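You operate a simulated robot arm through the tools that you are given. There is no shell and no other tool. Be economical: measure what you need, move in short steps, check, and stop when the job is done.

Carry out the task below with a simulated two-armed robot. There is one attempt and no reset: what you move stays moved.

JOB
On the top of table 1, fold the checked cloth in half, so that its two short edges meet.
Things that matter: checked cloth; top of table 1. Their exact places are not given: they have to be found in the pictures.

It is judged by the outcome, as a careful person would: the job done as asked, and still so three seconds after it is handed in. It fails if anything else is knocked over, pushed out of place, dropped, spilled or broken. Flat cloth is picked up by pressing the open fingertips on it (5 to 10 N) and closing them slowly along it; thin cloth reads only 2 to 8 mm in the jaws.

ROBOT AND FRAMES
Two 7-joint arms with two-finger parallel grippers on one trunk, on a base that drives. Base frame: it is fixed to the floor where the robot stands at the start and does not move with it; the origin is under the middle of the robot, x ahead of it, y to its left, z up; the surface under the hand at the start is at about z = 760. Units: mm, degrees, N and s.
The left shoulder is at the start at [70, 163, 1070], the right one opposite. With the tool pointing down near the work surface each hand reaches from about 400 to 880 mm from the robot's upright axis, wherever it stands, measured 20 degrees to its own side. Places, roughly: top of table 1 [800, 2500, 800]. Payload 3.43 kg a hand.
The tool frame of a hand sits at the grasp point between the pads (the TCP): z along the fingers, y along the line on which they close. The tips reach 34 mm beyond it. The gripper opens to 128 mm. The fingers are 24 mm wide and 12 mm thick; the gripper's body (48 by 130 mm) begins 96 mm behind the TCP.
Orientation is that of the tool frame in the base frame, as [roll, pitch, yaw] about the fixed x, y, z axes, in that order (R = Rz(yaw) Ry(pitch) Rx(roll)). With the fingers straight down and closing along the base's y, the tool's x points along the base's -x, its y along +y and its z along -z.

CONTROLS
- The arms move only by the tool step_arm. It takes "left_motion", "right_motion" or both (then of equal length, played together; a hand with none holds still); each is a list of rows, each an object (a shift or turn left out is 0, a gripper value left out holds the last) with "xyz": the shift along the tool's x, y, z in mm, a list of three; "turn": the turn, a rotation vector about the tool's x, y, z in degrees, a list of three; "gripper": the closure, from 0 (fully open) to 1 (shut). In form: [{"xyz": [tx, ty, tz], "turn": [wx, wy, wz], "gripper": gripper}, ...]. A call has 1 to 8 rows; each row is the pose to reach, as a shift and turn from the pose commanded when the call began, along the tool's axes at that moment. Rows are played at 5 a second. More than 50 mm and 8.6 degrees between two rows, or a gripper value outside its range, and nothing of the call is played. Where a pose cannot be reached the arm comes as near as it can. A force on the tool above 40 N (or 10 N above the force at the start of the call, whichever is more), or a blocked arm, ends the call early, and 0.2 s more pass. The fingers move at their own pace (about 153 mm/s each) and stop on an object; they squeeze with about 44 N. The grip force told is the motor's: it shows also when the fingers shut on nothing. Time passes only in rows, and 0.2 s behind the last, so rows that repeat a pose let the fingers close. It gives the time, the measured TCP pose, the force on the tool (base axes), the opening and the grip force at its end, in the units of the frame above (readings bear some noise), with the torque about the TCP (base axes, N m) and any sound that the robot's microphone picked up, and new pictures: "show" is both (left out), scene, wrist or none (wrist: the cameras of the hands that moved).
- Cameras (640 x 400 px; columns grow to the right, rows downward): "scene" is now at [122.2, -28.9, 1295.2]; the picture's right is [-0.40, -0.92, 0.00], its down [-0.64, 0.28, -0.72] and it looks along [0.66, -0.29, -0.70] (base axes); focal length 236 px, centre (320, 200). "left" rides on the left gripper at [76, 11, -160] in its tool frame; the picture's right is [-0.15, 0.99, 0.00], its down [-0.88, -0.13, -0.46] and it looks along [-0.45, -0.07, 0.89] (tool axes); focal length 234 px, centre (320, 200). "right" rides on the right gripper at [76, -11, -160] in its tool frame; the picture's right is [0.15, 0.99, 0.00], its down [-0.88, 0.13, -0.46] and it looks along [-0.45, 0.07, 0.89] (tool axes); focal length 234 px, centre (320, 200).
- lift_body(by): slides the trunk up (or, below 0, down) by that many mm; the arms and the scene camera ride with it, the base frame stays. It gives what a move gives, with no picture.
- drive_base(legs): drives the robot by 1 to 6 legs, each [ahead, left, turn to the left] in mm, mm and degrees, along the robot's own axes; the way and the turn of a leg run together, so that a leg with both is an arc; at most 1500 mm and 180 degrees a leg. The arms and the cameras ride along, it lands a little off, and it stops where it bumps. It gives what a move gives, and a new picture of the scene camera.
- pan_tilt(pan, tilt): turns the head with the scene camera to pan (to the left, within 86 degrees either way) and tilt (down, from -29 to 69), counted from straight ahead of the robot. It gives what a move gives, and a new picture of the scene camera.
- pixel_to_xyz(camera, pixels): there is no depth. For up to 12 entries [column, row, z] of the newest picture of that camera ("zoom" is the newest enlarged one), the place [x, y] in the base frame at which the ray of that pixel passes the height z, good to about 2 mm, but the place of the scene camera against the robot may be out by one fixed shift of up to 18 mm in any direction. The clock stands still meanwhile.
- inspect(camera, box): a new picture of the part [left, top, right, bottom] of that camera's present view, enlarged. The clock stands still meanwhile.
- close_job(): hands the job in; it is judged then, once.

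Work in short steps. Measure before you move; look again where a grasp or a placing could have gone wrong, and mend it. You have 80 turns and 260 pictures in all, those below and enlarged ones among them. Open the grippers and draw the arms clear of the work before you hand the job in, unless the task says otherwise; then end with one line.

The tools are called after "Call:" by a JSON object that holds its "fn" and its "kwargs". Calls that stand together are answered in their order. step_arm: Moves the arms, as the interface text tells. Its arguments: {"type":"object","properties":{"left_motion":{"type":"array"},"right_motion":{"type":"array"},"show":{"type":"string","enum":["both","scene","wrist","none"]}},"required":[]} The other tools are called the same way: lift_body (by) slides the trunk up or down; drive_base (legs) drives the base; pan_tilt (pan, tilt) turns the head that bears the scene camera; pixel_to_xyz (camera, pixels) gives the place at which the rays of pixels pass given heights; inspect (camera, box) takes an enlarged picture of a part of a camera's view; close_job () hands the job in.

At the start:

```text
time_s: 0.0
left_position: [591.4, 217.6, 976.9]
left_ee_rot: [180.0, 0.1, -179.9]
left_contact_force: [0.2, -0.1, 0.2]
left_ft_torque: [0.0, 0.04, 0.02]
left_width: 128.1
left_gripper_force: 0.1
right_position: [551.2, -318.2, 1006.1]
right_ee_rot: [-179.9, 0.0, -180.0]
right_contact_force: [0.6, -0.9, 0.1]
right_ft_torque: [0.02, -0.06, -0.03]
right_width: 127.9
right_gripper_force: 0.0
trunk travel left (down, up): [-550.0, 390.0]
robot x, y, heading: [-0.4, 1.2, 0.1]
head pan, tilt: [-23.6, 44.1]
```

scene: 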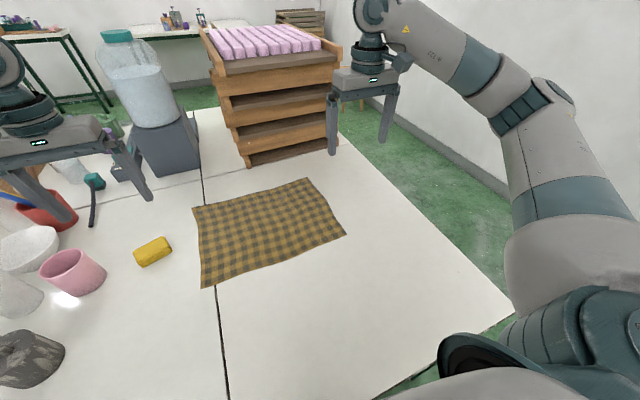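
right: 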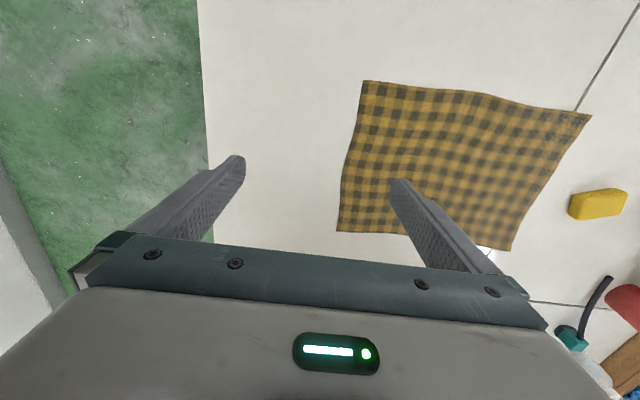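
left: 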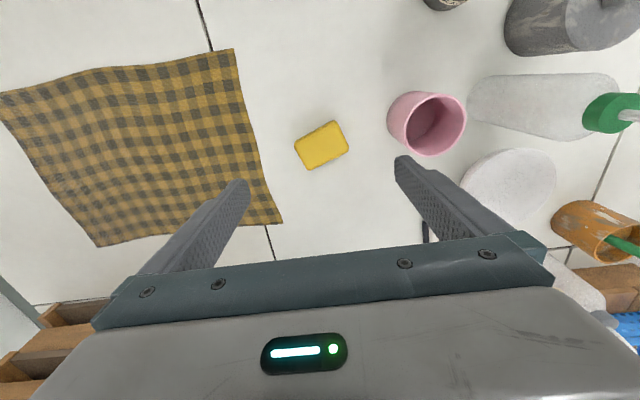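

The checked cloth lies on the surface ahead of me (scene px 195-345, 180-288). Table 1 is listed at about [800, 2500], so I look to the left to see what is there, and measure the cloth corners.

Call:
{"fn": "pixel_to_xyz", "kwargs": {"camera": "scene", "pixels": [[193, 208, 762], [307, 178, 762], [345, 234, 762], [201, 288, 762], [152, 252, 762]]}}

Call:
{"fn": "pixel_to_xyz", "kwargs": {"camera": "right", "pixels": [[363, 81, 762], [591, 116, 762], [510, 250, 762], [338, 231, 762]]}}

Call:
{"fn": "pan_tilt", "kwargs": {"pan": 70, "tilt": 20}}

```text
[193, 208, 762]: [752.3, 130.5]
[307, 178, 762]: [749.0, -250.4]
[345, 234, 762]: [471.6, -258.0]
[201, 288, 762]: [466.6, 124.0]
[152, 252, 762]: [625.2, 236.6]
```

```text
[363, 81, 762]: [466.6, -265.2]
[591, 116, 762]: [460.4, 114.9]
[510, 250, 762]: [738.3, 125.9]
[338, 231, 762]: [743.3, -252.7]
```

```text
time_s: 1.7
left_position: [591.1, 217.7, 976.4]
left_ee_rot: [-180.0, 0.0, -179.9]
left_contact_force: [0.0, 0.8, -0.3]
left_ft_torque: [-0.02, -0.03, 0.01]
left_width: 127.9
left_gripper_force: 0.1
right_position: [550.8, -317.7, 1005.6]
right_ee_rot: [180.0, 0.0, -179.9]
right_contact_force: [0.0, -0.7, 0.3]
right_ft_torque: [0.02, 0.01, 0.02]
right_width: 128.1
right_gripper_force: 0.2
trunk travel left (down, up): [-550.0, 390.0]
robot x, y, heading: [0.6, -0.7, 0.2]
head pan, tilt: [70.0, 20.0]
```

scene: 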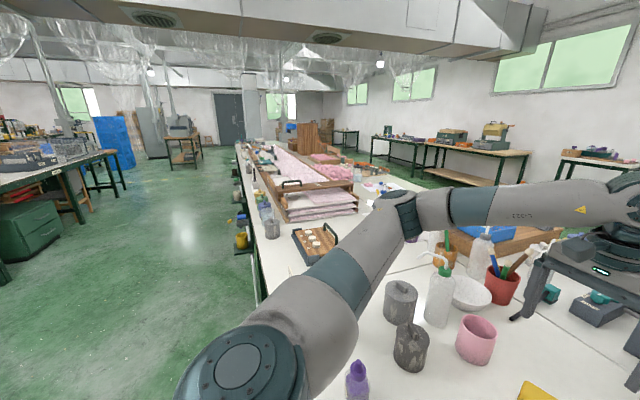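

Table 1 is the long table I stand at, so the cloth is already on it: x 466–745, y −258…+122, short edges at y≈−258 and y≈+122. Folding with two hands would be easiest from the right-hand table end, so I check the space there.

Call:
{"fn": "pan_tilt", "kwargs": {"pan": -50, "tilt": 45}}

```text
time_s: 3.7
left_position: [591.8, 218.5, 976.9]
left_ee_rot: [179.9, 0.1, -179.9]
left_contact_force: [0.3, -0.8, -0.1]
left_ft_torque: [0.0, -0.02, -0.02]
left_width: 128.0
left_gripper_force: 0.2
right_position: [550.1, -318.4, 1004.6]
right_ee_rot: [-179.9, 0.1, -180.0]
right_contact_force: [-0.3, 0.0, 0.0]
right_ft_torque: [-0.04, -0.01, 0.03]
right_width: 127.9
right_gripper_force: 0.1
trunk travel left (down, up): [-550.0, 390.0]
robot x, y, heading: [-2.0, 2.7, -0.0]
head pan, tilt: [-50.0, 45.0]
```

scene: 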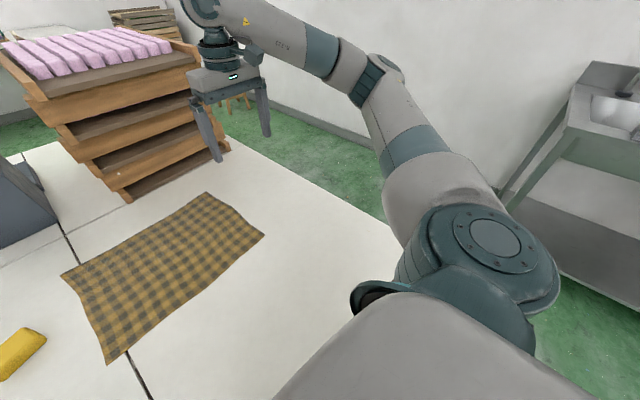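

Call:
{"fn": "pixel_to_xyz", "kwargs": {"camera": "scene", "pixels": [[240, 145, 760], [380, 218, 760], [262, 98, 0], [320, 126, 0], [205, 192, 762], [263, 235, 762], [63, 275, 762], [108, 362, 762], [130, 200, 760], [530, 220, 0], [290, 400, 760]]}}

```text
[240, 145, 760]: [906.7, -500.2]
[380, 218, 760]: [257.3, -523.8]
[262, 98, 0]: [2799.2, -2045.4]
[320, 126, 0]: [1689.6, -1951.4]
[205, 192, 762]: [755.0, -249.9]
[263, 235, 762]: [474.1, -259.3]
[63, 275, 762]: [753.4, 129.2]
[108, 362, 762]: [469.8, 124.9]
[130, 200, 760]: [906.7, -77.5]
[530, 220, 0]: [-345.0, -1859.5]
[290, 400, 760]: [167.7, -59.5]
```

The table end is at y≈−510 with ~1.4 m free to the wall; the front edge is at x≈135, so the base may stand close. I measure the tray stack, which would be beside the right arm if I work from the table end.

Call:
{"fn": "pixel_to_xyz", "kwargs": {"camera": "scene", "pixels": [[230, 150, 760], [128, 201, 760], [199, 68, 950], [199, 68, 1000], [199, 68, 1050], [199, 68, 1100], [30, 98, 950], [30, 98, 1000], [30, 98, 1050], [30, 98, 1100]]}}

Call:
{"fn": "inspect", "kwargs": {"camera": "scene", "box": [0, 0, 320, 200]}}

```text
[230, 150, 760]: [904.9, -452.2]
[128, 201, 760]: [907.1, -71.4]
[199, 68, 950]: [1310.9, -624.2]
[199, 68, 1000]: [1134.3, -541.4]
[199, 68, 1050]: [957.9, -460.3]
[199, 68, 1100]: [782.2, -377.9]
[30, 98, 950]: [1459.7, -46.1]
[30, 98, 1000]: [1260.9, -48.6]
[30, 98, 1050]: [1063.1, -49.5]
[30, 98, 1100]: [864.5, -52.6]
```

```text
2.00 times, centred on (160, 100) of scene
```

zoom: 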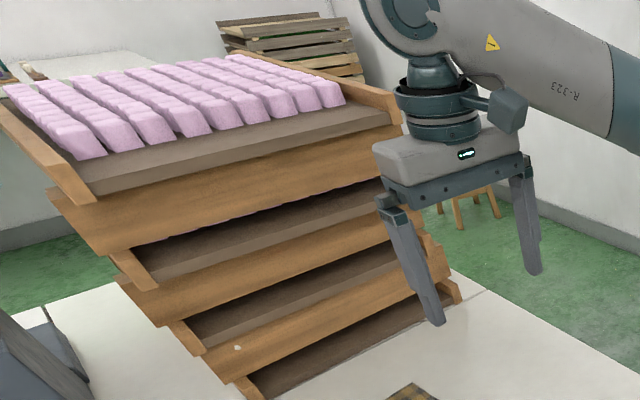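

The stack stands at x≥905, y −452…−50, top ≈1070–1090. I'll raise the trunk 200 so arms clear everything, then drive round to the right-hand table end facing +y, standing at x≈480 so the right elbow stays clear of the stack.

Call:
{"fn": "lift_body", "kwargs": {"by": 200}}

Call:
{"fn": "drive_base", "kwargs": {"legs": [[-450, 0, 0], [0, -1050, 0], [0, 0, 90]]}}

```text
time_s: 5.9
left_position: [591.6, 219.0, 1176.8]
left_ee_rot: [-180.0, 0.0, -179.8]
left_contact_force: [0.1, 0.5, 0.1]
left_ft_torque: [0.02, -0.04, 0.0]
left_width: 127.8
left_gripper_force: 0.1
right_position: [550.8, -317.5, 1205.5]
right_ee_rot: [-180.0, -0.1, -180.0]
right_contact_force: [-0.2, 0.2, -0.3]
right_ft_torque: [0.0, -0.02, 0.01]
right_width: 128.1
right_gripper_force: 0.0
trunk travel left (down, up): [-750.0, 190.0]
robot x, y, heading: [1.8, 1.4, 0.2]
head pan, tilt: [-50.0, 45.0]
```

```text
time_s: 13.1
left_position: [142.8, -788.2, 1177.3]
left_ee_rot: [179.8, 0.0, -179.9]
left_contact_force: [-0.1, -0.5, -0.1]
left_ft_torque: [0.06, 0.02, 0.01]
left_width: 127.8
left_gripper_force: 0.0
right_position: [103.8, -1323.8, 1204.2]
right_ee_rot: [179.8, 0.1, -179.9]
right_contact_force: [-1.0, -0.2, 0.5]
right_ft_torque: [0.05, 0.03, 0.03]
right_width: 128.0
right_gripper_force: 0.2
trunk travel left (down, up): [-750.0, 190.0]
robot x, y, heading: [-451.0, -1004.5, -0.2]
head pan, tilt: [-50.0, 45.0]
stopped in leg 2: the robot was blocked; the commanded pose is now the measured one
```

scene: 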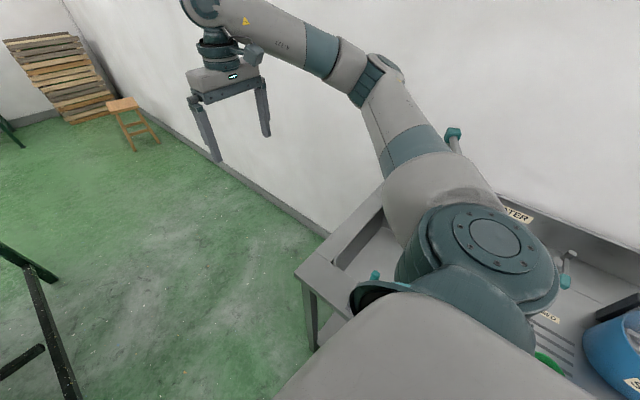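

The base touched the sink bench at y≈−1005. I back off to y≈−860, turn left there, then look.

Call:
{"fn": "drive_base", "kwargs": {"legs": [[0, 145, 0], [0, 0, 90]]}}

Call:
{"fn": "pan_tilt", "kwargs": {"pan": -60, "tilt": 40}}

```text
time_s: 18.3
left_position: [-670.2, -268.9, 1175.7]
left_ee_rot: [180.0, -0.1, -89.6]
left_contact_force: [-0.3, 0.0, -0.9]
left_ft_torque: [-0.04, -0.02, -0.04]
left_width: 128.0
left_gripper_force: 0.1
right_position: [-133.4, -306.8, 1206.8]
right_ee_rot: [-179.9, 0.1, -89.6]
right_contact_force: [-0.6, 0.1, 0.3]
right_ft_torque: [-0.03, -0.01, 0.0]
right_width: 128.0
right_gripper_force: 0.0
trunk travel left (down, up): [-750.0, 190.0]
robot x, y, heading: [-450.1, -860.7, 90.4]
head pan, tilt: [-50.0, 45.0]
```

scene: 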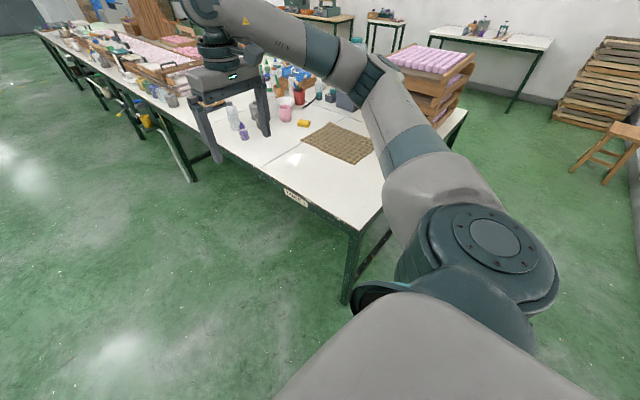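

```text
time_s: 19.0
left_position: [-671.3, -268.8, 1176.4]
left_ee_rot: [180.0, 0.1, -89.5]
left_contact_force: [0.3, -0.1, 0.1]
left_ft_torque: [0.03, -0.03, -0.01]
left_width: 127.9
left_gripper_force: 0.0
right_position: [-133.2, -306.1, 1205.0]
right_ee_rot: [180.0, 0.1, -89.6]
right_contact_force: [-0.8, -0.7, 0.6]
right_ft_torque: [0.0, 0.01, 0.01]
right_width: 128.0
right_gripper_force: 0.0
trunk travel left (down, up): [-750.0, 190.0]
robot x, y, heading: [-444.7, -860.0, 90.5]
head pan, tilt: [-60.0, 40.0]
```

scene: 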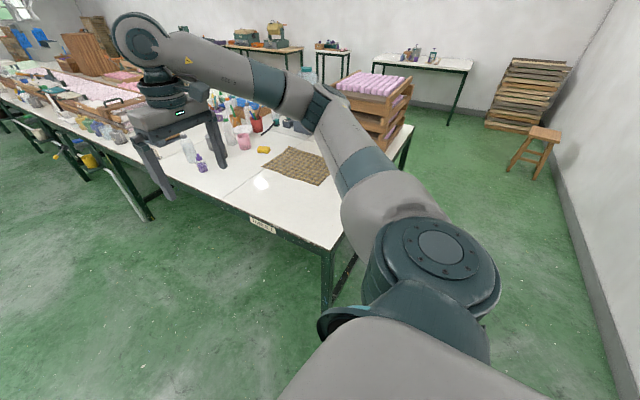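

The path along the table end is clear. I drive sideways to x≈480 and look at the table end ahead.

Call:
{"fn": "drive_base", "kwargs": {"legs": [[0, -925, -0.5]]}}

Call:
{"fn": "pan_tilt", "kwargs": {"pan": 0, "tilt": 55}}

```text
time_s: 23.9
left_position: [263.2, -264.7, 1177.0]
left_ee_rot: [-179.9, 0.0, -89.7]
left_contact_force: [0.5, -0.4, -0.6]
left_ft_torque: [0.0, 0.02, 0.01]
left_width: 128.1
left_gripper_force: 0.0
right_position: [800.3, -302.4, 1207.1]
right_ee_rot: [-179.9, 0.2, -89.8]
right_contact_force: [0.4, -0.7, -0.1]
right_ft_torque: [0.01, -0.01, -0.03]
right_width: 127.8
right_gripper_force: 0.0
trunk travel left (down, up): [-750.0, 190.0]
robot x, y, heading: [482.8, -856.9, 90.2]
head pan, tilt: [-60.0, 40.0]
```

scene: 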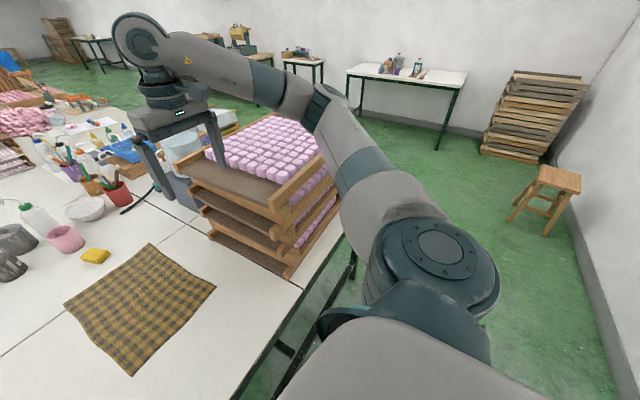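

```text
time_s: 25.2
left_position: [264.1, -263.2, 1175.7]
left_ee_rot: [179.9, 0.1, -89.7]
left_contact_force: [0.2, -0.3, 0.8]
left_ft_torque: [0.02, 0.0, 0.02]
left_width: 127.8
left_gripper_force: 0.0
right_position: [800.2, -303.3, 1205.1]
right_ee_rot: [-180.0, 0.1, -89.8]
right_contact_force: [0.8, 0.0, 0.8]
right_ft_torque: [-0.01, -0.03, 0.02]
right_width: 127.9
right_gripper_force: 0.1
trunk travel left (down, up): [-750.0, 190.0]
robot x, y, heading: [484.5, -854.1, 90.2]
head pan, tilt: [0.0, 55.0]
```

scene: 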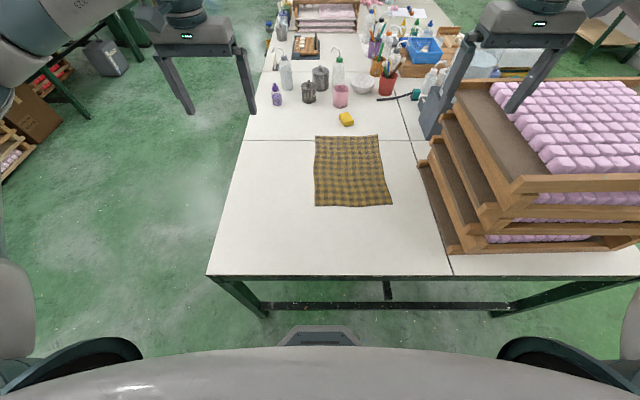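

I see a low rail at the table end (row ~305) and the base's front edge (row ~330). I measure them before advancing.

Call:
{"fn": "pixel_to_xyz", "kwargs": {"camera": "scene", "pixels": [[265, 314, 0], [388, 306, 0], [388, 306, 150], [388, 306, 300], [320, 327, 300], [320, 327, 150], [320, 327, 500], [320, 275, 760], [210, 275, 760], [315, 205, 762], [392, 205, 762], [380, 135, 762]]}}

Call:
{"fn": "inspect", "kwargs": {"camera": "scene", "box": [200, 250, 520, 400]}}

```text
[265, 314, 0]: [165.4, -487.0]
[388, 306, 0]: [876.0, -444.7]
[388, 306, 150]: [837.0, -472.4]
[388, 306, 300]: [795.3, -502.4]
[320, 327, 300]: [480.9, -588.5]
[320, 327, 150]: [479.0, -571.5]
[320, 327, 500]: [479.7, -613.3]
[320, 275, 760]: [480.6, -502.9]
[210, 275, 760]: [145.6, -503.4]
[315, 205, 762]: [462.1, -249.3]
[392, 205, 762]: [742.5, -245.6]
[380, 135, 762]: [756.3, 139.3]
```

```text
2.00 times, centred on (360, 325) of scene
```

zoom: 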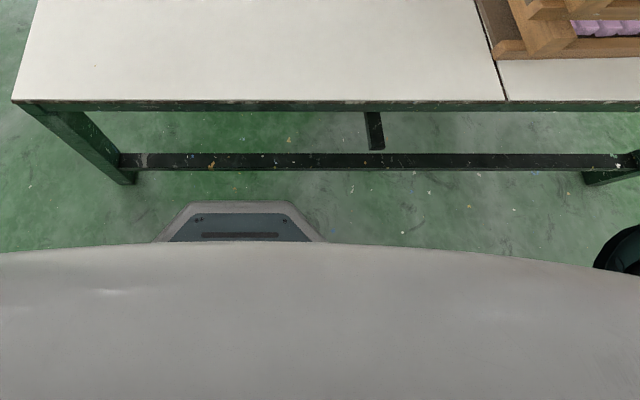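

The base nose reaches ~275 ahead of the axis and the rail is at y≈−475, so I advance 85 mm only. I'll later slide the cloth ~100 mm toward me before folding.

Call:
{"fn": "drive_base", "kwargs": {"legs": [[85, 0, -0.2]]}}

Call:
{"fn": "inspect", "kwargs": {"camera": "right", "box": [0, 0, 640, 400]}}

Call:
{"fn": "inspect", "kwargs": {"camera": "left", "box": [0, 0, 640, 400]}}

```text
time_s: 26.3
left_position: [265.3, -207.6, 1171.0]
left_ee_rot: [-179.9, -0.5, -89.8]
left_contact_force: [0.1, 0.8, -0.1]
left_ft_torque: [-0.13, -0.03, -0.01]
left_width: 128.0
left_gripper_force: 0.1
right_position: [801.3, -247.6, 1202.0]
right_ee_rot: [180.0, -0.3, -90.0]
right_contact_force: [0.8, 0.7, -1.1]
right_ft_torque: [-0.11, 0.0, -0.01]
right_width: 128.3
right_gripper_force: 0.1
trunk travel left (down, up): [-750.0, 190.0]
robot x, y, heading: [484.8, -806.4, 90.1]
head pan, tilt: [0.0, 55.0]
stopped in leg 1: the robot was blocked; the commanded pose is now the measured one
```

scene: 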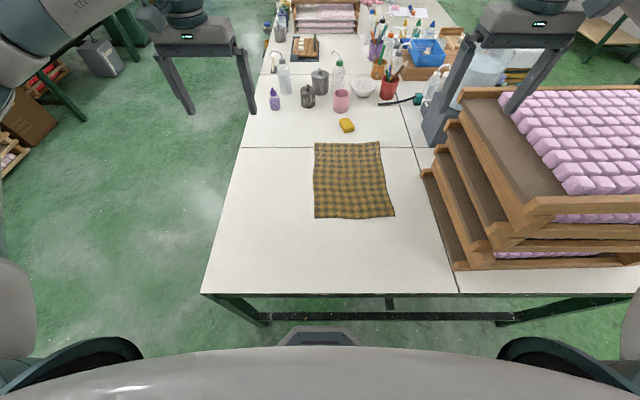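

```text
1.00 times, centred on (320, 200) of right (not enlarged: the box is as wide or as high as the picture)
```

zoom: 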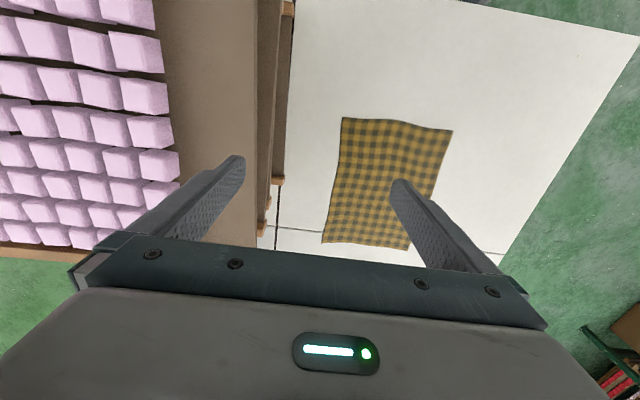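

```text
1.00 times, centred on (320, 200) of left (not enlarged: the box is as wide or as high as the picture)
```

zoom: 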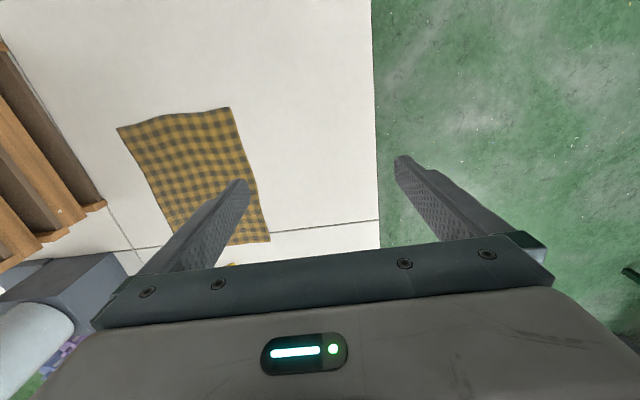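

The base touched the rail at y≈−806; I back off 8 mm, lower the trunk to +80, and measure the cloth from the wrist cameras.

Call:
{"fn": "drive_base", "kwargs": {"legs": [[-8, 0, 0]]}}

Call:
{"fn": "lift_body", "kwargs": {"by": -100}}

Call:
{"fn": "inspect", "kwargs": {"camera": "left", "box": [0, 0, 640, 400]}}

Call:
{"fn": "inspect", "kwargs": {"camera": "right", "box": [0, 0, 640, 400]}}

```text
time_s: 27.0
left_position: [265.1, -221.3, 1174.5]
left_ee_rot: [180.0, -0.3, -89.8]
left_contact_force: [-0.2, 0.5, -0.4]
left_ft_torque: [-0.04, 0.01, 0.01]
left_width: 127.8
left_gripper_force: 0.1
right_position: [801.8, -261.7, 1204.8]
right_ee_rot: [179.9, -0.1, -90.0]
right_contact_force: [0.3, 0.2, -1.0]
right_ft_torque: [-0.05, 0.01, -0.01]
right_width: 127.9
right_gripper_force: 0.1
trunk travel left (down, up): [-750.0, 190.0]
robot x, y, heading: [482.9, -813.3, 90.0]
head pan, tilt: [0.0, 55.0]
```

scene: 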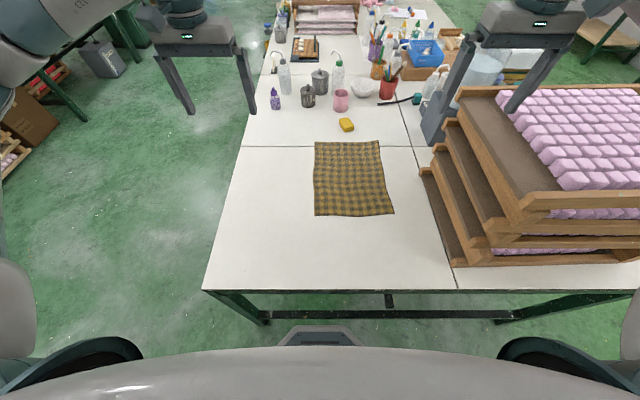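

```text
time_s: 27.6
left_position: [263.9, -223.6, 1142.7]
left_ee_rot: [179.9, 0.0, -89.8]
left_contact_force: [0.1, 0.1, -0.5]
left_ft_torque: [0.03, -0.03, 0.01]
left_width: 128.1
left_gripper_force: 0.1
right_position: [800.7, -263.7, 1180.0]
right_ee_rot: [-180.0, 0.6, -90.0]
right_contact_force: [-1.6, 1.4, 4.8]
right_ft_torque: [0.0, -0.35, 0.02]
right_width: 127.4
right_gripper_force: 0.0
trunk travel left (down, up): [-718.0, 222.0]
robot x, y, heading: [482.2, -818.0, 90.0]
head pan, tilt: [0.0, 55.0]
stopped: the force on the tool passed its limit at 62 N (the readings are from after the stop); the commanded pose is now the measured one
```

```text
1.00 times, centred on (320, 200) of left (not enlarged: the box is as wide or as high as the picture)
```

zoom: 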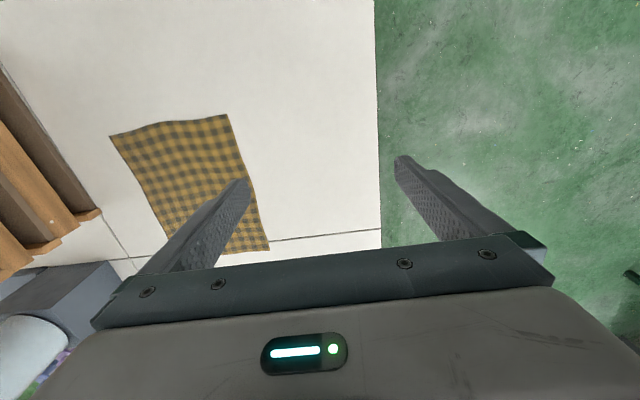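

```text
1.00 times, centred on (320, 200) of right (not enlarged: the box is as wide or as high as the picture)
```

zoom: 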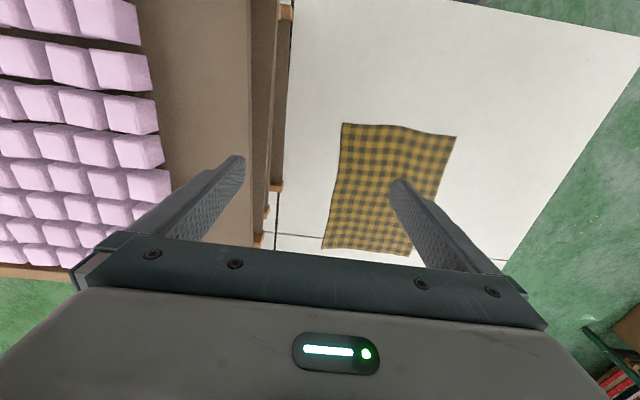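

The right fingertip touched the tray rim (62 N, tip z≈1146) — the stack is taller than I measured. I lift the right hand straight up 40 mm and look.

Call:
{"fn": "step_arm", "kwargs": {"right_motion": [{"xyz": [0, 0, -40]}], "show": "both"}}

Call:
{"fn": "pixel_to_xyz", "kwargs": {"camera": "scene", "pixels": [[525, 200, 1146], [458, 90, 1146], [533, 210, 1100], [421, 170, 760], [465, 266, 760], [525, 200, 1000], [458, 90, 1000]]}}

Call:
{"fn": "inspect", "kwargs": {"camera": "scene", "box": [400, 60, 640, 280]}}

```text
time_s: 28.1
left_position: [263.1, -223.5, 1144.0]
left_ee_rot: [180.0, 0.0, -89.8]
left_contact_force: [0.3, 0.0, -0.1]
left_ft_torque: [0.05, -0.01, -0.03]
left_width: 128.0
left_gripper_force: 0.1
right_position: [800.6, -265.3, 1220.2]
right_ee_rot: [-179.9, 0.5, -90.0]
right_contact_force: [-0.5, 0.1, 0.3]
right_ft_torque: [0.02, -0.03, 0.04]
right_width: 127.8
right_gripper_force: 0.0
trunk travel left (down, up): [-718.0, 222.0]
robot x, y, heading: [487.6, -811.9, 90.1]
head pan, tilt: [0.0, 55.0]
```

scene: 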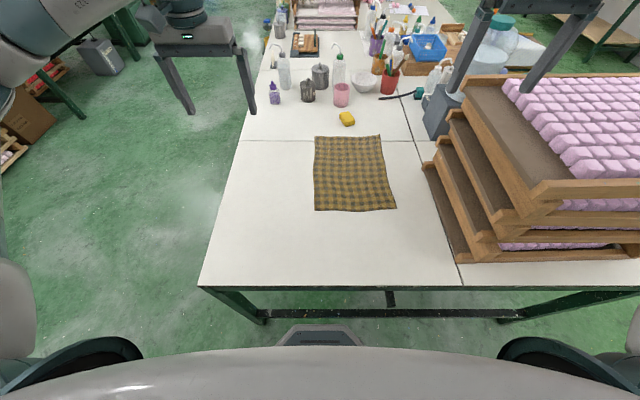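
right: 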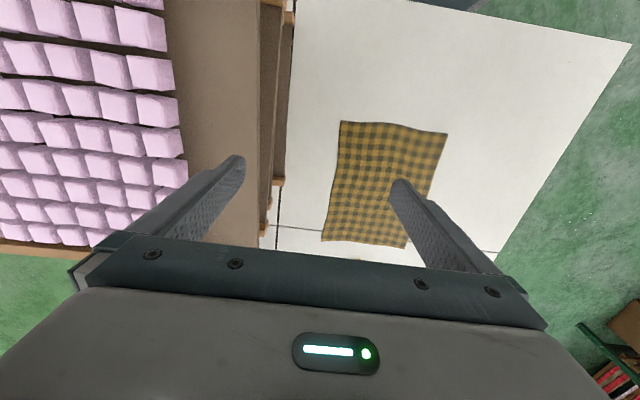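

```text
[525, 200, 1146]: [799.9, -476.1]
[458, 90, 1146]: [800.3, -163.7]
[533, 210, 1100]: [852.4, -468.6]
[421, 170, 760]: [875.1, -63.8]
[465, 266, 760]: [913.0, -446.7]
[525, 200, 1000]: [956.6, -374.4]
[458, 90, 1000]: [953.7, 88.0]
```

```text
1.82 times, centred on (520, 170) of scene
```

zoom: 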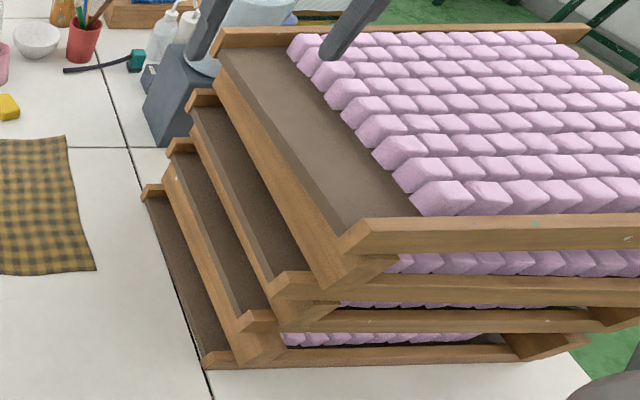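

The stack looks undisturbed. I shift the base 65 mm left (−x), away from the stack, before bringing the right hand down over the cloth.

Call:
{"fn": "drive_base", "kwargs": {"legs": [[0, 65, 0]]}}

Call:
{"fn": "inspect", "kwargs": {"camera": "right", "box": [0, 0, 640, 400]}}

Call:
{"fn": "pixel_to_xyz", "kwargs": {"camera": "right", "pixels": [[300, 124, 762]]}}

```text
time_s: 29.0
left_position: [205.2, -222.6, 1143.9]
left_ee_rot: [179.8, -0.2, -90.0]
left_contact_force: [0.7, 0.1, -0.3]
left_ft_torque: [0.02, 0.01, 0.0]
left_width: 128.3
left_gripper_force: 0.1
right_position: [741.5, -264.7, 1218.1]
right_ee_rot: [179.9, 0.5, -90.2]
right_contact_force: [0.0, 0.5, 0.2]
right_ft_torque: [-0.03, 0.01, -0.02]
right_width: 127.9
right_gripper_force: 0.1
trunk travel left (down, up): [-718.0, 222.0]
robot x, y, heading: [419.8, -815.3, 89.9]
head pan, tilt: [0.0, 55.0]
```

scene: 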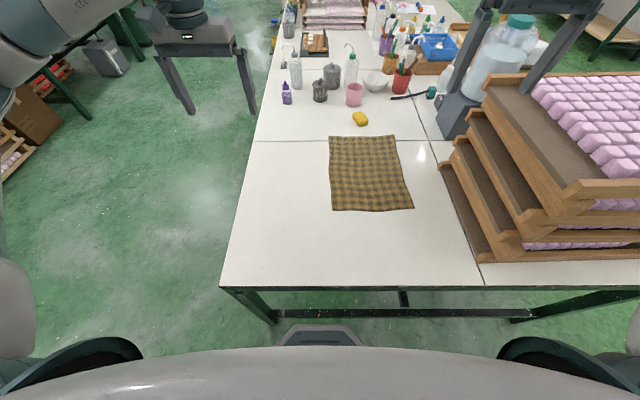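

```text
1.00 times, centred on (320, 200) of right (not enlarged: the box is as wide or as high as the picture)
```

zoom: 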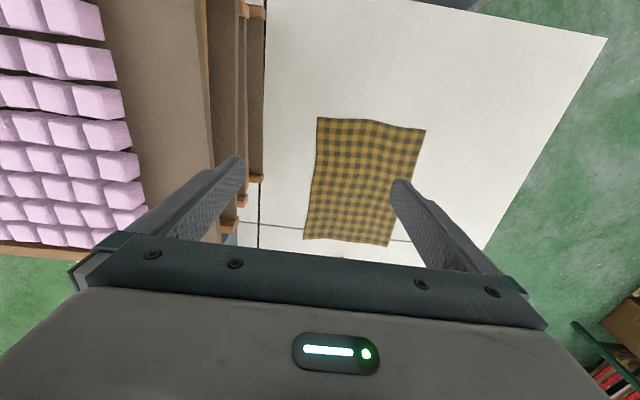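

```text
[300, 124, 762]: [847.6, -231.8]
```

Image top is toward the robot, so the near short edge runs from (317,117) to (426,129) in the right wrist image. I measure its corners and the far ones.

Call:
{"fn": "pixel_to_xyz", "kwargs": {"camera": "right", "pixels": [[318, 117, 762], [426, 130, 762], [388, 246, 762], [304, 239, 762], [262, 180, 760]]}}

Call:
{"fn": "pixel_to_xyz", "kwargs": {"camera": "scene", "pixels": [[331, 210, 762], [414, 208, 762], [395, 134, 762], [329, 136, 762]]}}

```text
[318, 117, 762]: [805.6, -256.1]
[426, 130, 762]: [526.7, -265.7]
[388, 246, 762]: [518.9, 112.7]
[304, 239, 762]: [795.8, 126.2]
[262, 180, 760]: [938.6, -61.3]
```

```text
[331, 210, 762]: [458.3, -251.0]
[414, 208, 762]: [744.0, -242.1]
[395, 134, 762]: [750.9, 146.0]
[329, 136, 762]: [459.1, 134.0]
```

(The wrist query used the pre-drive pose, so subtract 60 in x: near corners ≈(746,−256) and (467,−265), agreeing with the scene camera.) I bring both hands over these corners with partially closed grippers, stopping high.

Call:
{"fn": "step_arm", "kwargs": {"left_motion": [{"xyz": [0, -48, 0], "gripper": 0.55}, {"xyz": [5, -95, 10]}, {"xyz": [10, -140, 20]}, {"xyz": [15, -180, 40]}, {"xyz": [20, -220, 60]}, {"xyz": [27, -255, 90]}, {"xyz": [27, -280, 130]}, {"xyz": [27, -300, 170]}], "right_motion": [{"xyz": [0, 20, 0], "gripper": 0.55}, {"xyz": [0, 31, 30]}, {"xyz": [0, 31, 78]}, {"xyz": [-5, 31, 125]}, {"xyz": [-10, 31, 170]}, {"xyz": [-18, 31, 210]}, {"xyz": [-18, 31, 230]}, {"xyz": [-18, 31, 244]}]}}

```text
time_s: 30.7
left_position: [479.7, -247.6, 1008.4]
left_ee_rot: [-179.5, 0.2, -89.3]
left_contact_force: [-0.1, 0.4, 1.1]
left_ft_torque: [-0.03, 0.02, 0.0]
left_width: 57.6
left_gripper_force: 0.1
right_position: [707.4, -204.8, 1081.1]
right_ee_rot: [-179.1, 10.4, -89.9]
right_contact_force: [0.4, 0.2, -0.9]
right_ft_torque: [0.02, 0.0, 0.02]
right_width: 57.6
right_gripper_force: 0.1
trunk travel left (down, up): [-718.0, 222.0]
robot x, y, heading: [429.5, -806.4, 90.2]
head pan, tilt: [0.0, 55.0]
stopped in row 8 (right hand): the arm was blocked; the commanded pose is now the measured one
```

scene: 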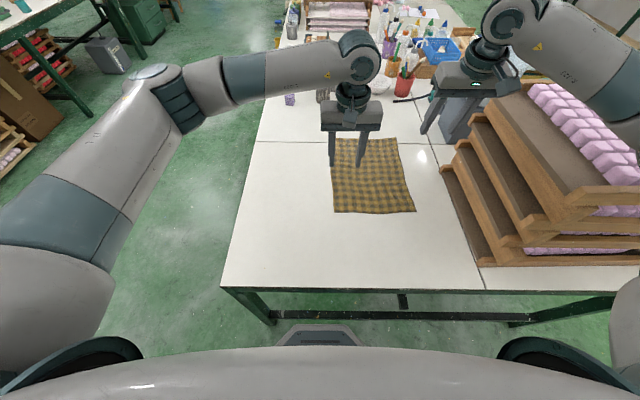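
right: 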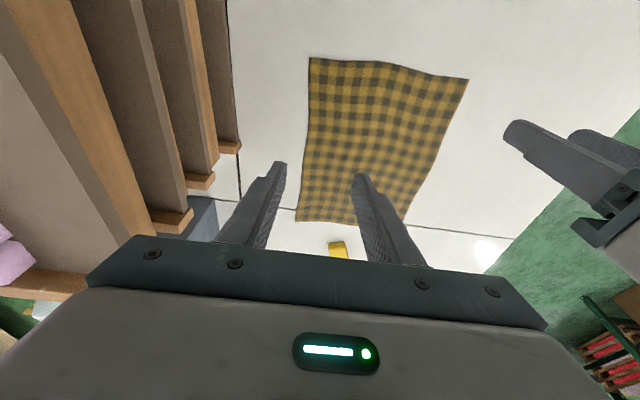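
left: 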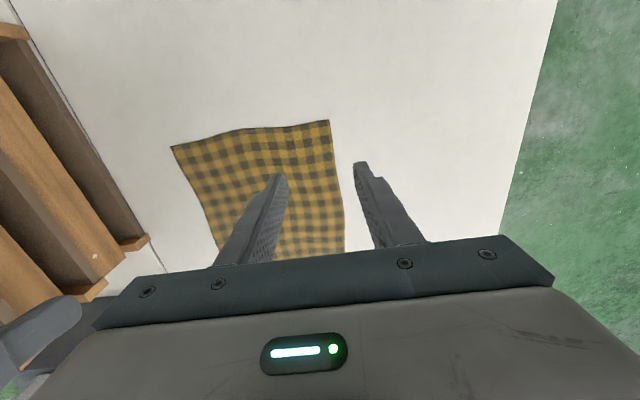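

The right arm is blocked at z≈1080 — its elbow/forearm is evidently against the tray stack. I back it up and away right now, then look at the stack.

Call:
{"fn": "step_arm", "kwargs": {"right_motion": [{"xyz": [0, 0, -45]}, {"xyz": [0, 0, -90]}, {"xyz": [0, 0, -135], "turn": [0, 5, 0]}, {"xyz": [0, 0, -160], "turn": [0, 10, 0]}], "show": "scene"}}

Call:
{"fn": "pan_tilt", "kwargs": {"pan": -40, "tilt": 40}}

```text
time_s: 31.7
left_position: [490.6, -245.5, 1003.1]
left_ee_rot: [179.9, -0.1, -89.5]
left_contact_force: [-0.4, 0.1, -0.3]
left_ft_torque: [-0.05, 0.01, -0.02]
left_width: 57.7
left_gripper_force: 0.1
right_position: [716.5, -230.1, 1220.2]
right_ee_rot: [-180.0, -1.1, -90.3]
right_contact_force: [0.8, 0.5, -0.4]
right_ft_torque: [-0.02, -0.01, 0.01]
right_width: 57.8
right_gripper_force: 0.0
trunk travel left (down, up): [-718.0, 222.0]
robot x, y, heading: [429.2, -804.9, 90.5]
head pan, tilt: [0.0, 55.0]
```

scene: 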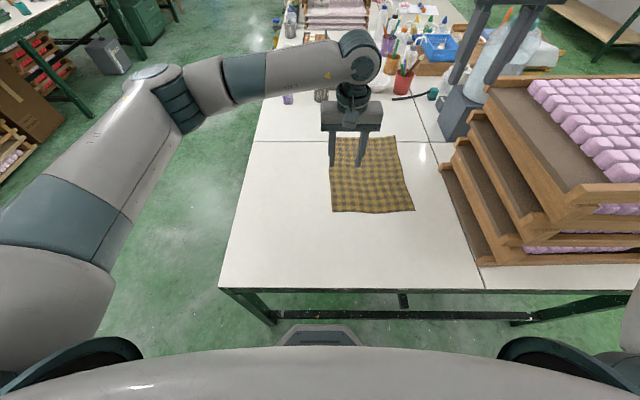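

```text
time_s: 32.8
left_position: [489.2, -245.4, 1003.7]
left_ee_rot: [179.9, -0.1, -89.4]
left_contact_force: [-0.2, 0.5, -0.5]
left_ft_torque: [0.0, 0.04, 0.0]
left_width: 57.4
left_gripper_force: 0.1
right_position: [715.4, -231.4, 1221.1]
right_ee_rot: [-179.8, -0.9, -90.0]
right_contact_force: [0.2, -0.7, -0.4]
right_ft_torque: [0.01, -0.01, -0.01]
right_width: 57.6
right_gripper_force: 0.1
trunk travel left (down, up): [-718.0, 222.0]
robot x, y, heading: [429.5, -807.7, 90.6]
head pan, tilt: [-40.0, 40.0]
```

scene: 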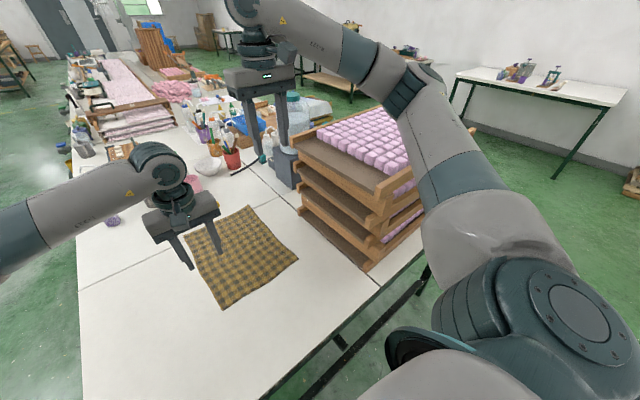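

The stack is unchanged. New plan: with the left hand, grip the middle of the cloth's left long edge (≈463,−70) and pull the cloth ~230 mm in −x, away from the stack, so both arms can work freely. I move the left hand above that spot.

Call:
{"fn": "step_arm", "kwargs": {"left_motion": [{"xyz": [-40, 0, 20]}, {"xyz": [-80, 0, 45]}, {"xyz": [-120, 0, 70]}, {"xyz": [-150, 0, 100]}, {"xyz": [-170, 0, 125]}, {"xyz": [-175, 0, 145]}], "show": "wrist"}}

```text
time_s: 34.2
left_position: [487.4, -70.2, 857.4]
left_ee_rot: [179.9, -0.1, -89.6]
left_contact_force: [-0.7, -0.2, -0.3]
left_ft_torque: [-0.02, 0.0, 0.06]
left_width: 57.7
left_gripper_force: 0.0
right_position: [716.0, -231.3, 1220.9]
right_ee_rot: [-179.9, -1.0, -90.1]
right_contact_force: [0.3, -0.1, -0.2]
right_ft_torque: [0.0, -0.02, -0.03]
right_width: 57.6
right_gripper_force: 0.1
trunk travel left (down, up): [-718.0, 222.0]
robot x, y, heading: [426.1, -810.0, 90.5]
head pan, tilt: [-40.0, 40.0]
```

left: 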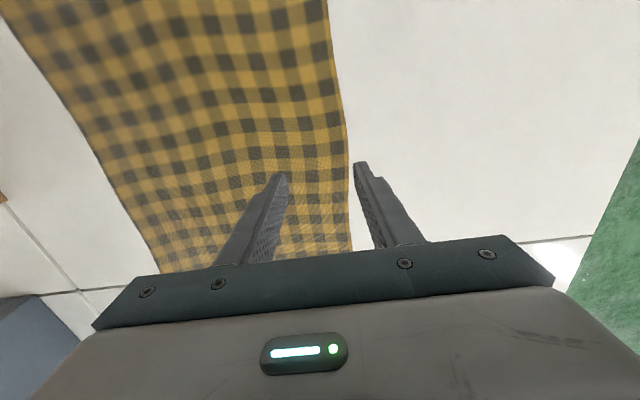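

The cloth's left edge passes at about (346,160); I measure it beneath the tips.

Call:
{"fn": "pixel_to_xyz", "kwargs": {"camera": "left", "pixels": [[346, 130, 762], [348, 180, 762], [350, 230, 762], [330, 10, 762]]}}

```text
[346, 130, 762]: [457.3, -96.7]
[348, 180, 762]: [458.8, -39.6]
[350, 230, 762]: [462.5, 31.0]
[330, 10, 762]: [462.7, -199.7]
```

Edge is at x≈458. I shift to x≈500 and descend gently to touch.

Call:
{"fn": "step_arm", "kwargs": {"left_motion": [{"xyz": [0, -13, 35]}, {"xyz": [0, -13, 55]}, {"xyz": [0, -13, 60]}, {"xyz": [0, -13, 62]}], "show": "wrist"}}

```text
time_s: 35.2
left_position: [500.0, -69.5, 796.4]
left_ee_rot: [179.9, -0.1, -89.4]
left_contact_force: [-0.1, 0.3, -0.3]
left_ft_torque: [0.01, 0.01, -0.01]
left_width: 57.5
left_gripper_force: 0.1
right_position: [716.3, -230.4, 1219.7]
right_ee_rot: [-179.8, -1.0, -90.0]
right_contact_force: [0.1, 0.3, 0.1]
right_ft_torque: [-0.02, 0.03, 0.02]
right_width: 57.5
right_gripper_force: 0.0
trunk travel left (down, up): [-718.0, 222.0]
robot x, y, heading: [426.8, -809.4, 90.1]
head pan, tilt: [-40.0, 40.0]
```

left: 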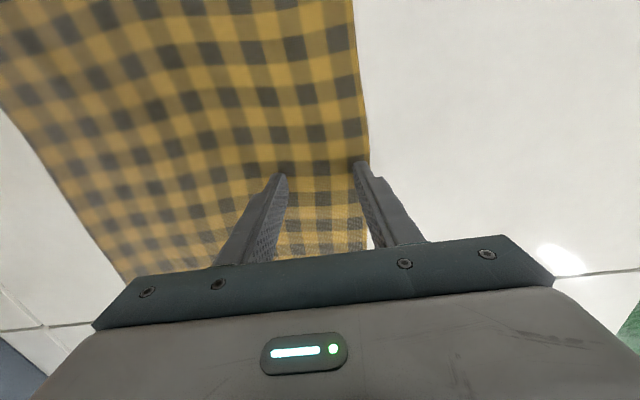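

Nearly at contact; I lower in 1 mm steps and watch the force.

Call:
{"fn": "step_arm", "kwargs": {"left_motion": [{"xyz": [0, 0, 1]}, {"xyz": [0, 0, 2]}, {"xyz": [0, 0, 3]}], "show": "none"}}

```text
time_s: 36.0
left_position: [500.1, -71.4, 794.7]
left_ee_rot: [-180.0, -0.1, -89.5]
left_contact_force: [1.8, 1.0, 9.2]
left_ft_torque: [0.05, 0.23, -0.03]
left_width: 56.6
left_gripper_force: 0.1
right_position: [714.8, -231.6, 1222.7]
right_ee_rot: [-179.7, -0.9, -90.0]
right_contact_force: [0.0, 0.0, 0.8]
right_ft_torque: [-0.03, -0.04, 0.0]
right_width: 57.6
right_gripper_force: 0.0
trunk travel left (down, up): [-718.0, 222.0]
robot x, y, heading: [424.4, -809.7, 90.4]
head pan, tilt: [-40.0, 40.0]
```

Force is 9 N; now I close slowly along the cloth.

Call:
{"fn": "step_arm", "kwargs": {"left_motion": [{"gripper": 0.62}, {"gripper": 0.69}, {"gripper": 0.76}, {"gripper": 0.83}, {"gripper": 0.9}, {"gripper": 0.96}, {"gripper": 1.0}, {"gripper": 1.0}], "show": "wrist"}}

```text
time_s: 37.8
left_position: [498.3, -72.0, 795.2]
left_ee_rot: [179.8, 0.0, -89.3]
left_contact_force: [-2.1, 2.0, 17.3]
left_ft_torque: [0.04, 0.15, -0.03]
left_width: 2.3
left_gripper_force: 36.8
right_position: [715.0, -232.8, 1222.5]
right_ee_rot: [-179.8, -0.9, -90.1]
right_contact_force: [0.5, -0.3, 0.3]
right_ft_torque: [0.02, -0.01, 0.02]
right_width: 57.7
right_gripper_force: 0.0
trunk travel left (down, up): [-718.0, 222.0]
robot x, y, heading: [429.3, -806.3, 90.6]
head pan, tilt: [-40.0, 40.0]
```

left: 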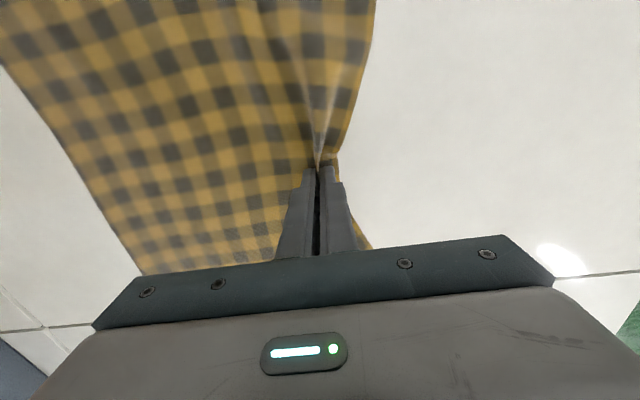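

Grip holds (2.3 mm, visible pleat). I lift 8 mm and pull toward −x by 230 mm.

Call:
{"fn": "step_arm", "kwargs": {"left_motion": [{"xyz": [0, 0, -8]}, {"xyz": [0, 35, -8]}, {"xyz": [0, 70, -8]}, {"xyz": [0, 105, -8]}, {"xyz": [0, 140, -8]}, {"xyz": [0, 175, -8]}, {"xyz": [0, 210, -8]}, {"xyz": [0, 240, -8]}], "show": "both"}}

```text
time_s: 39.6
left_position: [258.5, -72.7, 802.5]
left_ee_rot: [-180.0, -0.1, -89.5]
left_contact_force: [0.8, -0.8, 0.7]
left_ft_torque: [-0.01, -0.02, 0.0]
left_width: 2.3
left_gripper_force: 36.7
right_position: [714.7, -230.4, 1221.7]
right_ee_rot: [-179.8, -1.0, -90.2]
right_contact_force: [-0.8, 0.3, 0.0]
right_ft_torque: [0.02, 0.01, 0.01]
right_width: 57.7
right_gripper_force: 0.0
trunk travel left (down, up): [-718.0, 222.0]
robot x, y, heading: [428.7, -807.6, 90.1]
head pan, tilt: [-40.0, 40.0]
```

scene: 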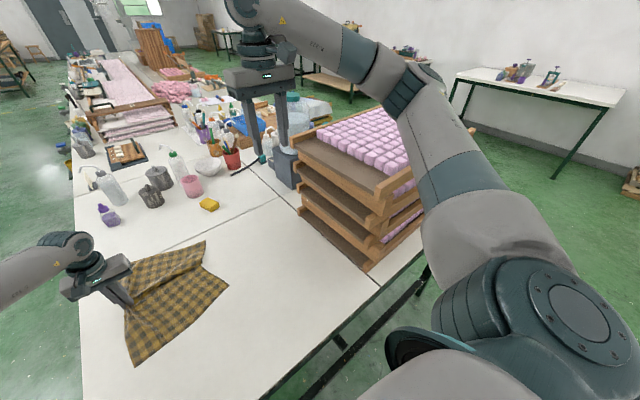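
left: 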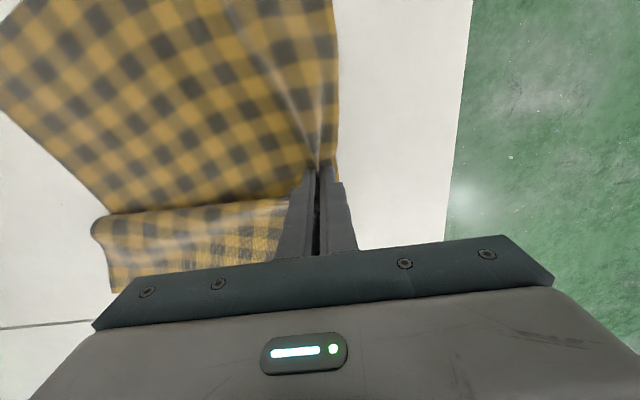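

The cloth came along, but a wrinkle has formed on its far side. I lower, open and rise to look.

Call:
{"fn": "step_arm", "kwargs": {"left_motion": [{"xyz": [0, 0, 6]}, {"xyz": [0, 0, 6], "gripper": 0.8}, {"xyz": [0, 0, 6], "gripper": 0.6}, {"xyz": [0, 0, -20], "gripper": 0.6}, {"xyz": [0, 0, -60]}, {"xyz": [20, 30, -105]}, {"xyz": [40, 60, -150]}], "show": "wrist"}}

Call:
{"fn": "pan_tilt", "kwargs": {"pan": 0, "tilt": 50}}

Call:
{"fn": "inspect", "kwargs": {"camera": "scene", "box": [160, 80, 480, 280]}}

```text
refused: row 6 steps farther than a row can; nothing moved
```

```text
time_s: 40.7
left_position: [259.0, -72.7, 802.4]
left_ee_rot: [179.8, -0.1, -89.3]
left_contact_force: [0.1, -0.2, 0.2]
left_ft_torque: [0.02, 0.01, -0.02]
left_width: 2.1
left_gripper_force: 36.8
right_position: [716.9, -229.5, 1221.5]
right_ee_rot: [-179.9, -1.0, -90.1]
right_contact_force: [0.2, -0.4, -0.1]
right_ft_torque: [-0.02, -0.01, -0.01]
right_width: 57.9
right_gripper_force: 0.1
trunk travel left (down, up): [-718.0, 222.0]
robot x, y, heading: [428.1, -807.2, 90.6]
head pan, tilt: [0.0, 50.0]
```

scene: 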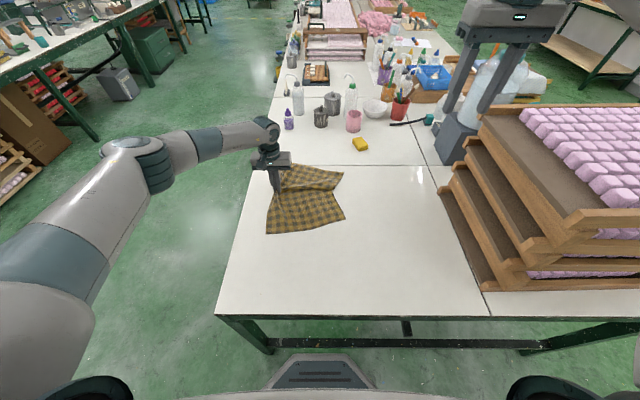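

```text
2.00 times, centred on (320, 180) of scene
```

zoom: 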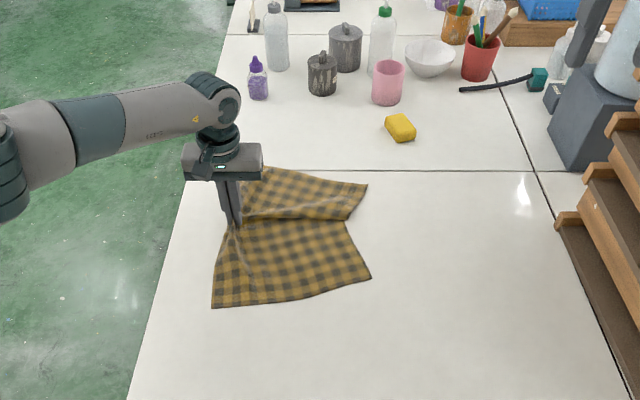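

The cloth bunched into a pleat converging at the grip. I release and lift clear to see how it relaxes.

Call:
{"fn": "step_arm", "kwargs": {"left_motion": [{"xyz": [0, 0, 6]}, {"xyz": [0, 0, 6], "gripper": 0.8}, {"xyz": [0, 0, 6], "gripper": 0.55}, {"xyz": [0, 0, -20], "gripper": 0.55}, {"xyz": [0, 0, -60]}, {"xyz": [0, 10, -105]}, {"xyz": [0, 40, -140]}, {"xyz": [0, 70, -175]}], "show": "both"}}

Call:
{"fn": "inspect", "kwargs": {"camera": "scene", "box": [200, 120, 400, 260]}}

```text
time_s: 42.5
left_position: [189.8, -73.1, 977.5]
left_ee_rot: [-179.9, -0.1, -89.6]
left_contact_force: [0.4, 0.2, 0.0]
left_ft_torque: [0.02, 0.01, -0.01]
left_width: 57.7
left_gripper_force: 0.0
right_position: [715.4, -231.9, 1221.6]
right_ee_rot: [-179.8, -0.8, -90.2]
right_contact_force: [0.2, 0.4, 0.5]
right_ft_torque: [0.02, -0.01, -0.05]
right_width: 57.8
right_gripper_force: 0.0
trunk travel left (down, up): [-718.0, 222.0]
robot x, y, heading: [431.9, -805.9, 90.3]
head pan, tilt: [0.0, 50.0]
```

scene: 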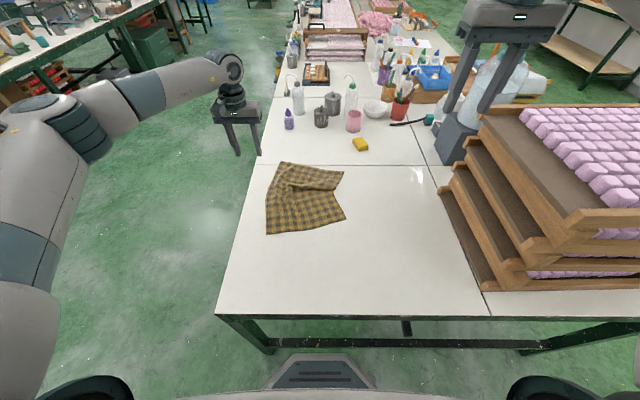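
left: 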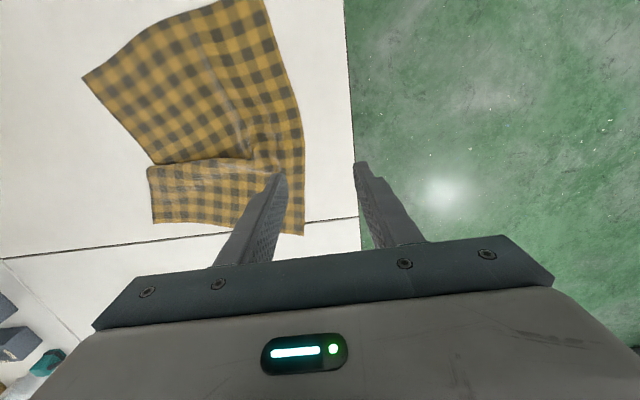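

```text
2.86 times, centred on (300, 190) of scene
```

zoom: 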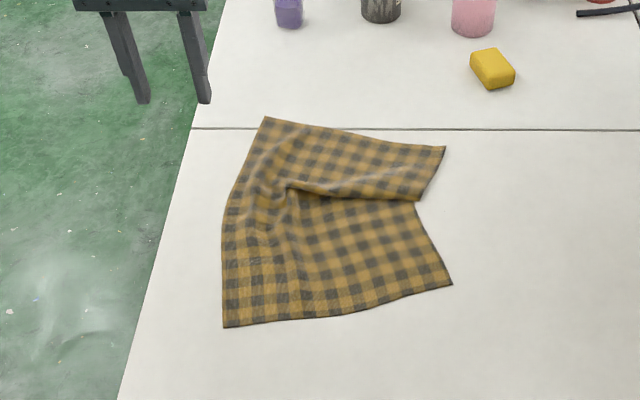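

The cloth is now mostly clear of the stack, with one overlapping pleat at its right middle. I'll pull the near corners toward me to open it. I measure corners.

Call:
{"fn": "pixel_to_xyz", "kwargs": {"camera": "scene", "pixels": [[278, 234.5, 762], [358.6, 219.4, 762], [292.8, 161, 762], [355.8, 171.5, 762], [345.6, 191, 762], [350, 195, 762], [320, 316, 760], [262, 165, 760]]}}

Call:
{"fn": "pixel_to_xyz", "kwargs": {"camera": "left", "pixels": [[82, 77, 762], [152, 224, 762], [303, 235, 762], [148, 168, 762]]}}

```text
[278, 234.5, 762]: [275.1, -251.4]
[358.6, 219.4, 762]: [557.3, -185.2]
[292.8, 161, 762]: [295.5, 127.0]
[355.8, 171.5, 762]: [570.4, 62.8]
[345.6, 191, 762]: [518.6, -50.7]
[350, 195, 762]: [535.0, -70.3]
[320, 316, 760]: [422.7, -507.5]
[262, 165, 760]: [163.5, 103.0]
```

```text
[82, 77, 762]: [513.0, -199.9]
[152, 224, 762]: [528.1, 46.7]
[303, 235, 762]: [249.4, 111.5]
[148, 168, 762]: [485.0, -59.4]
```

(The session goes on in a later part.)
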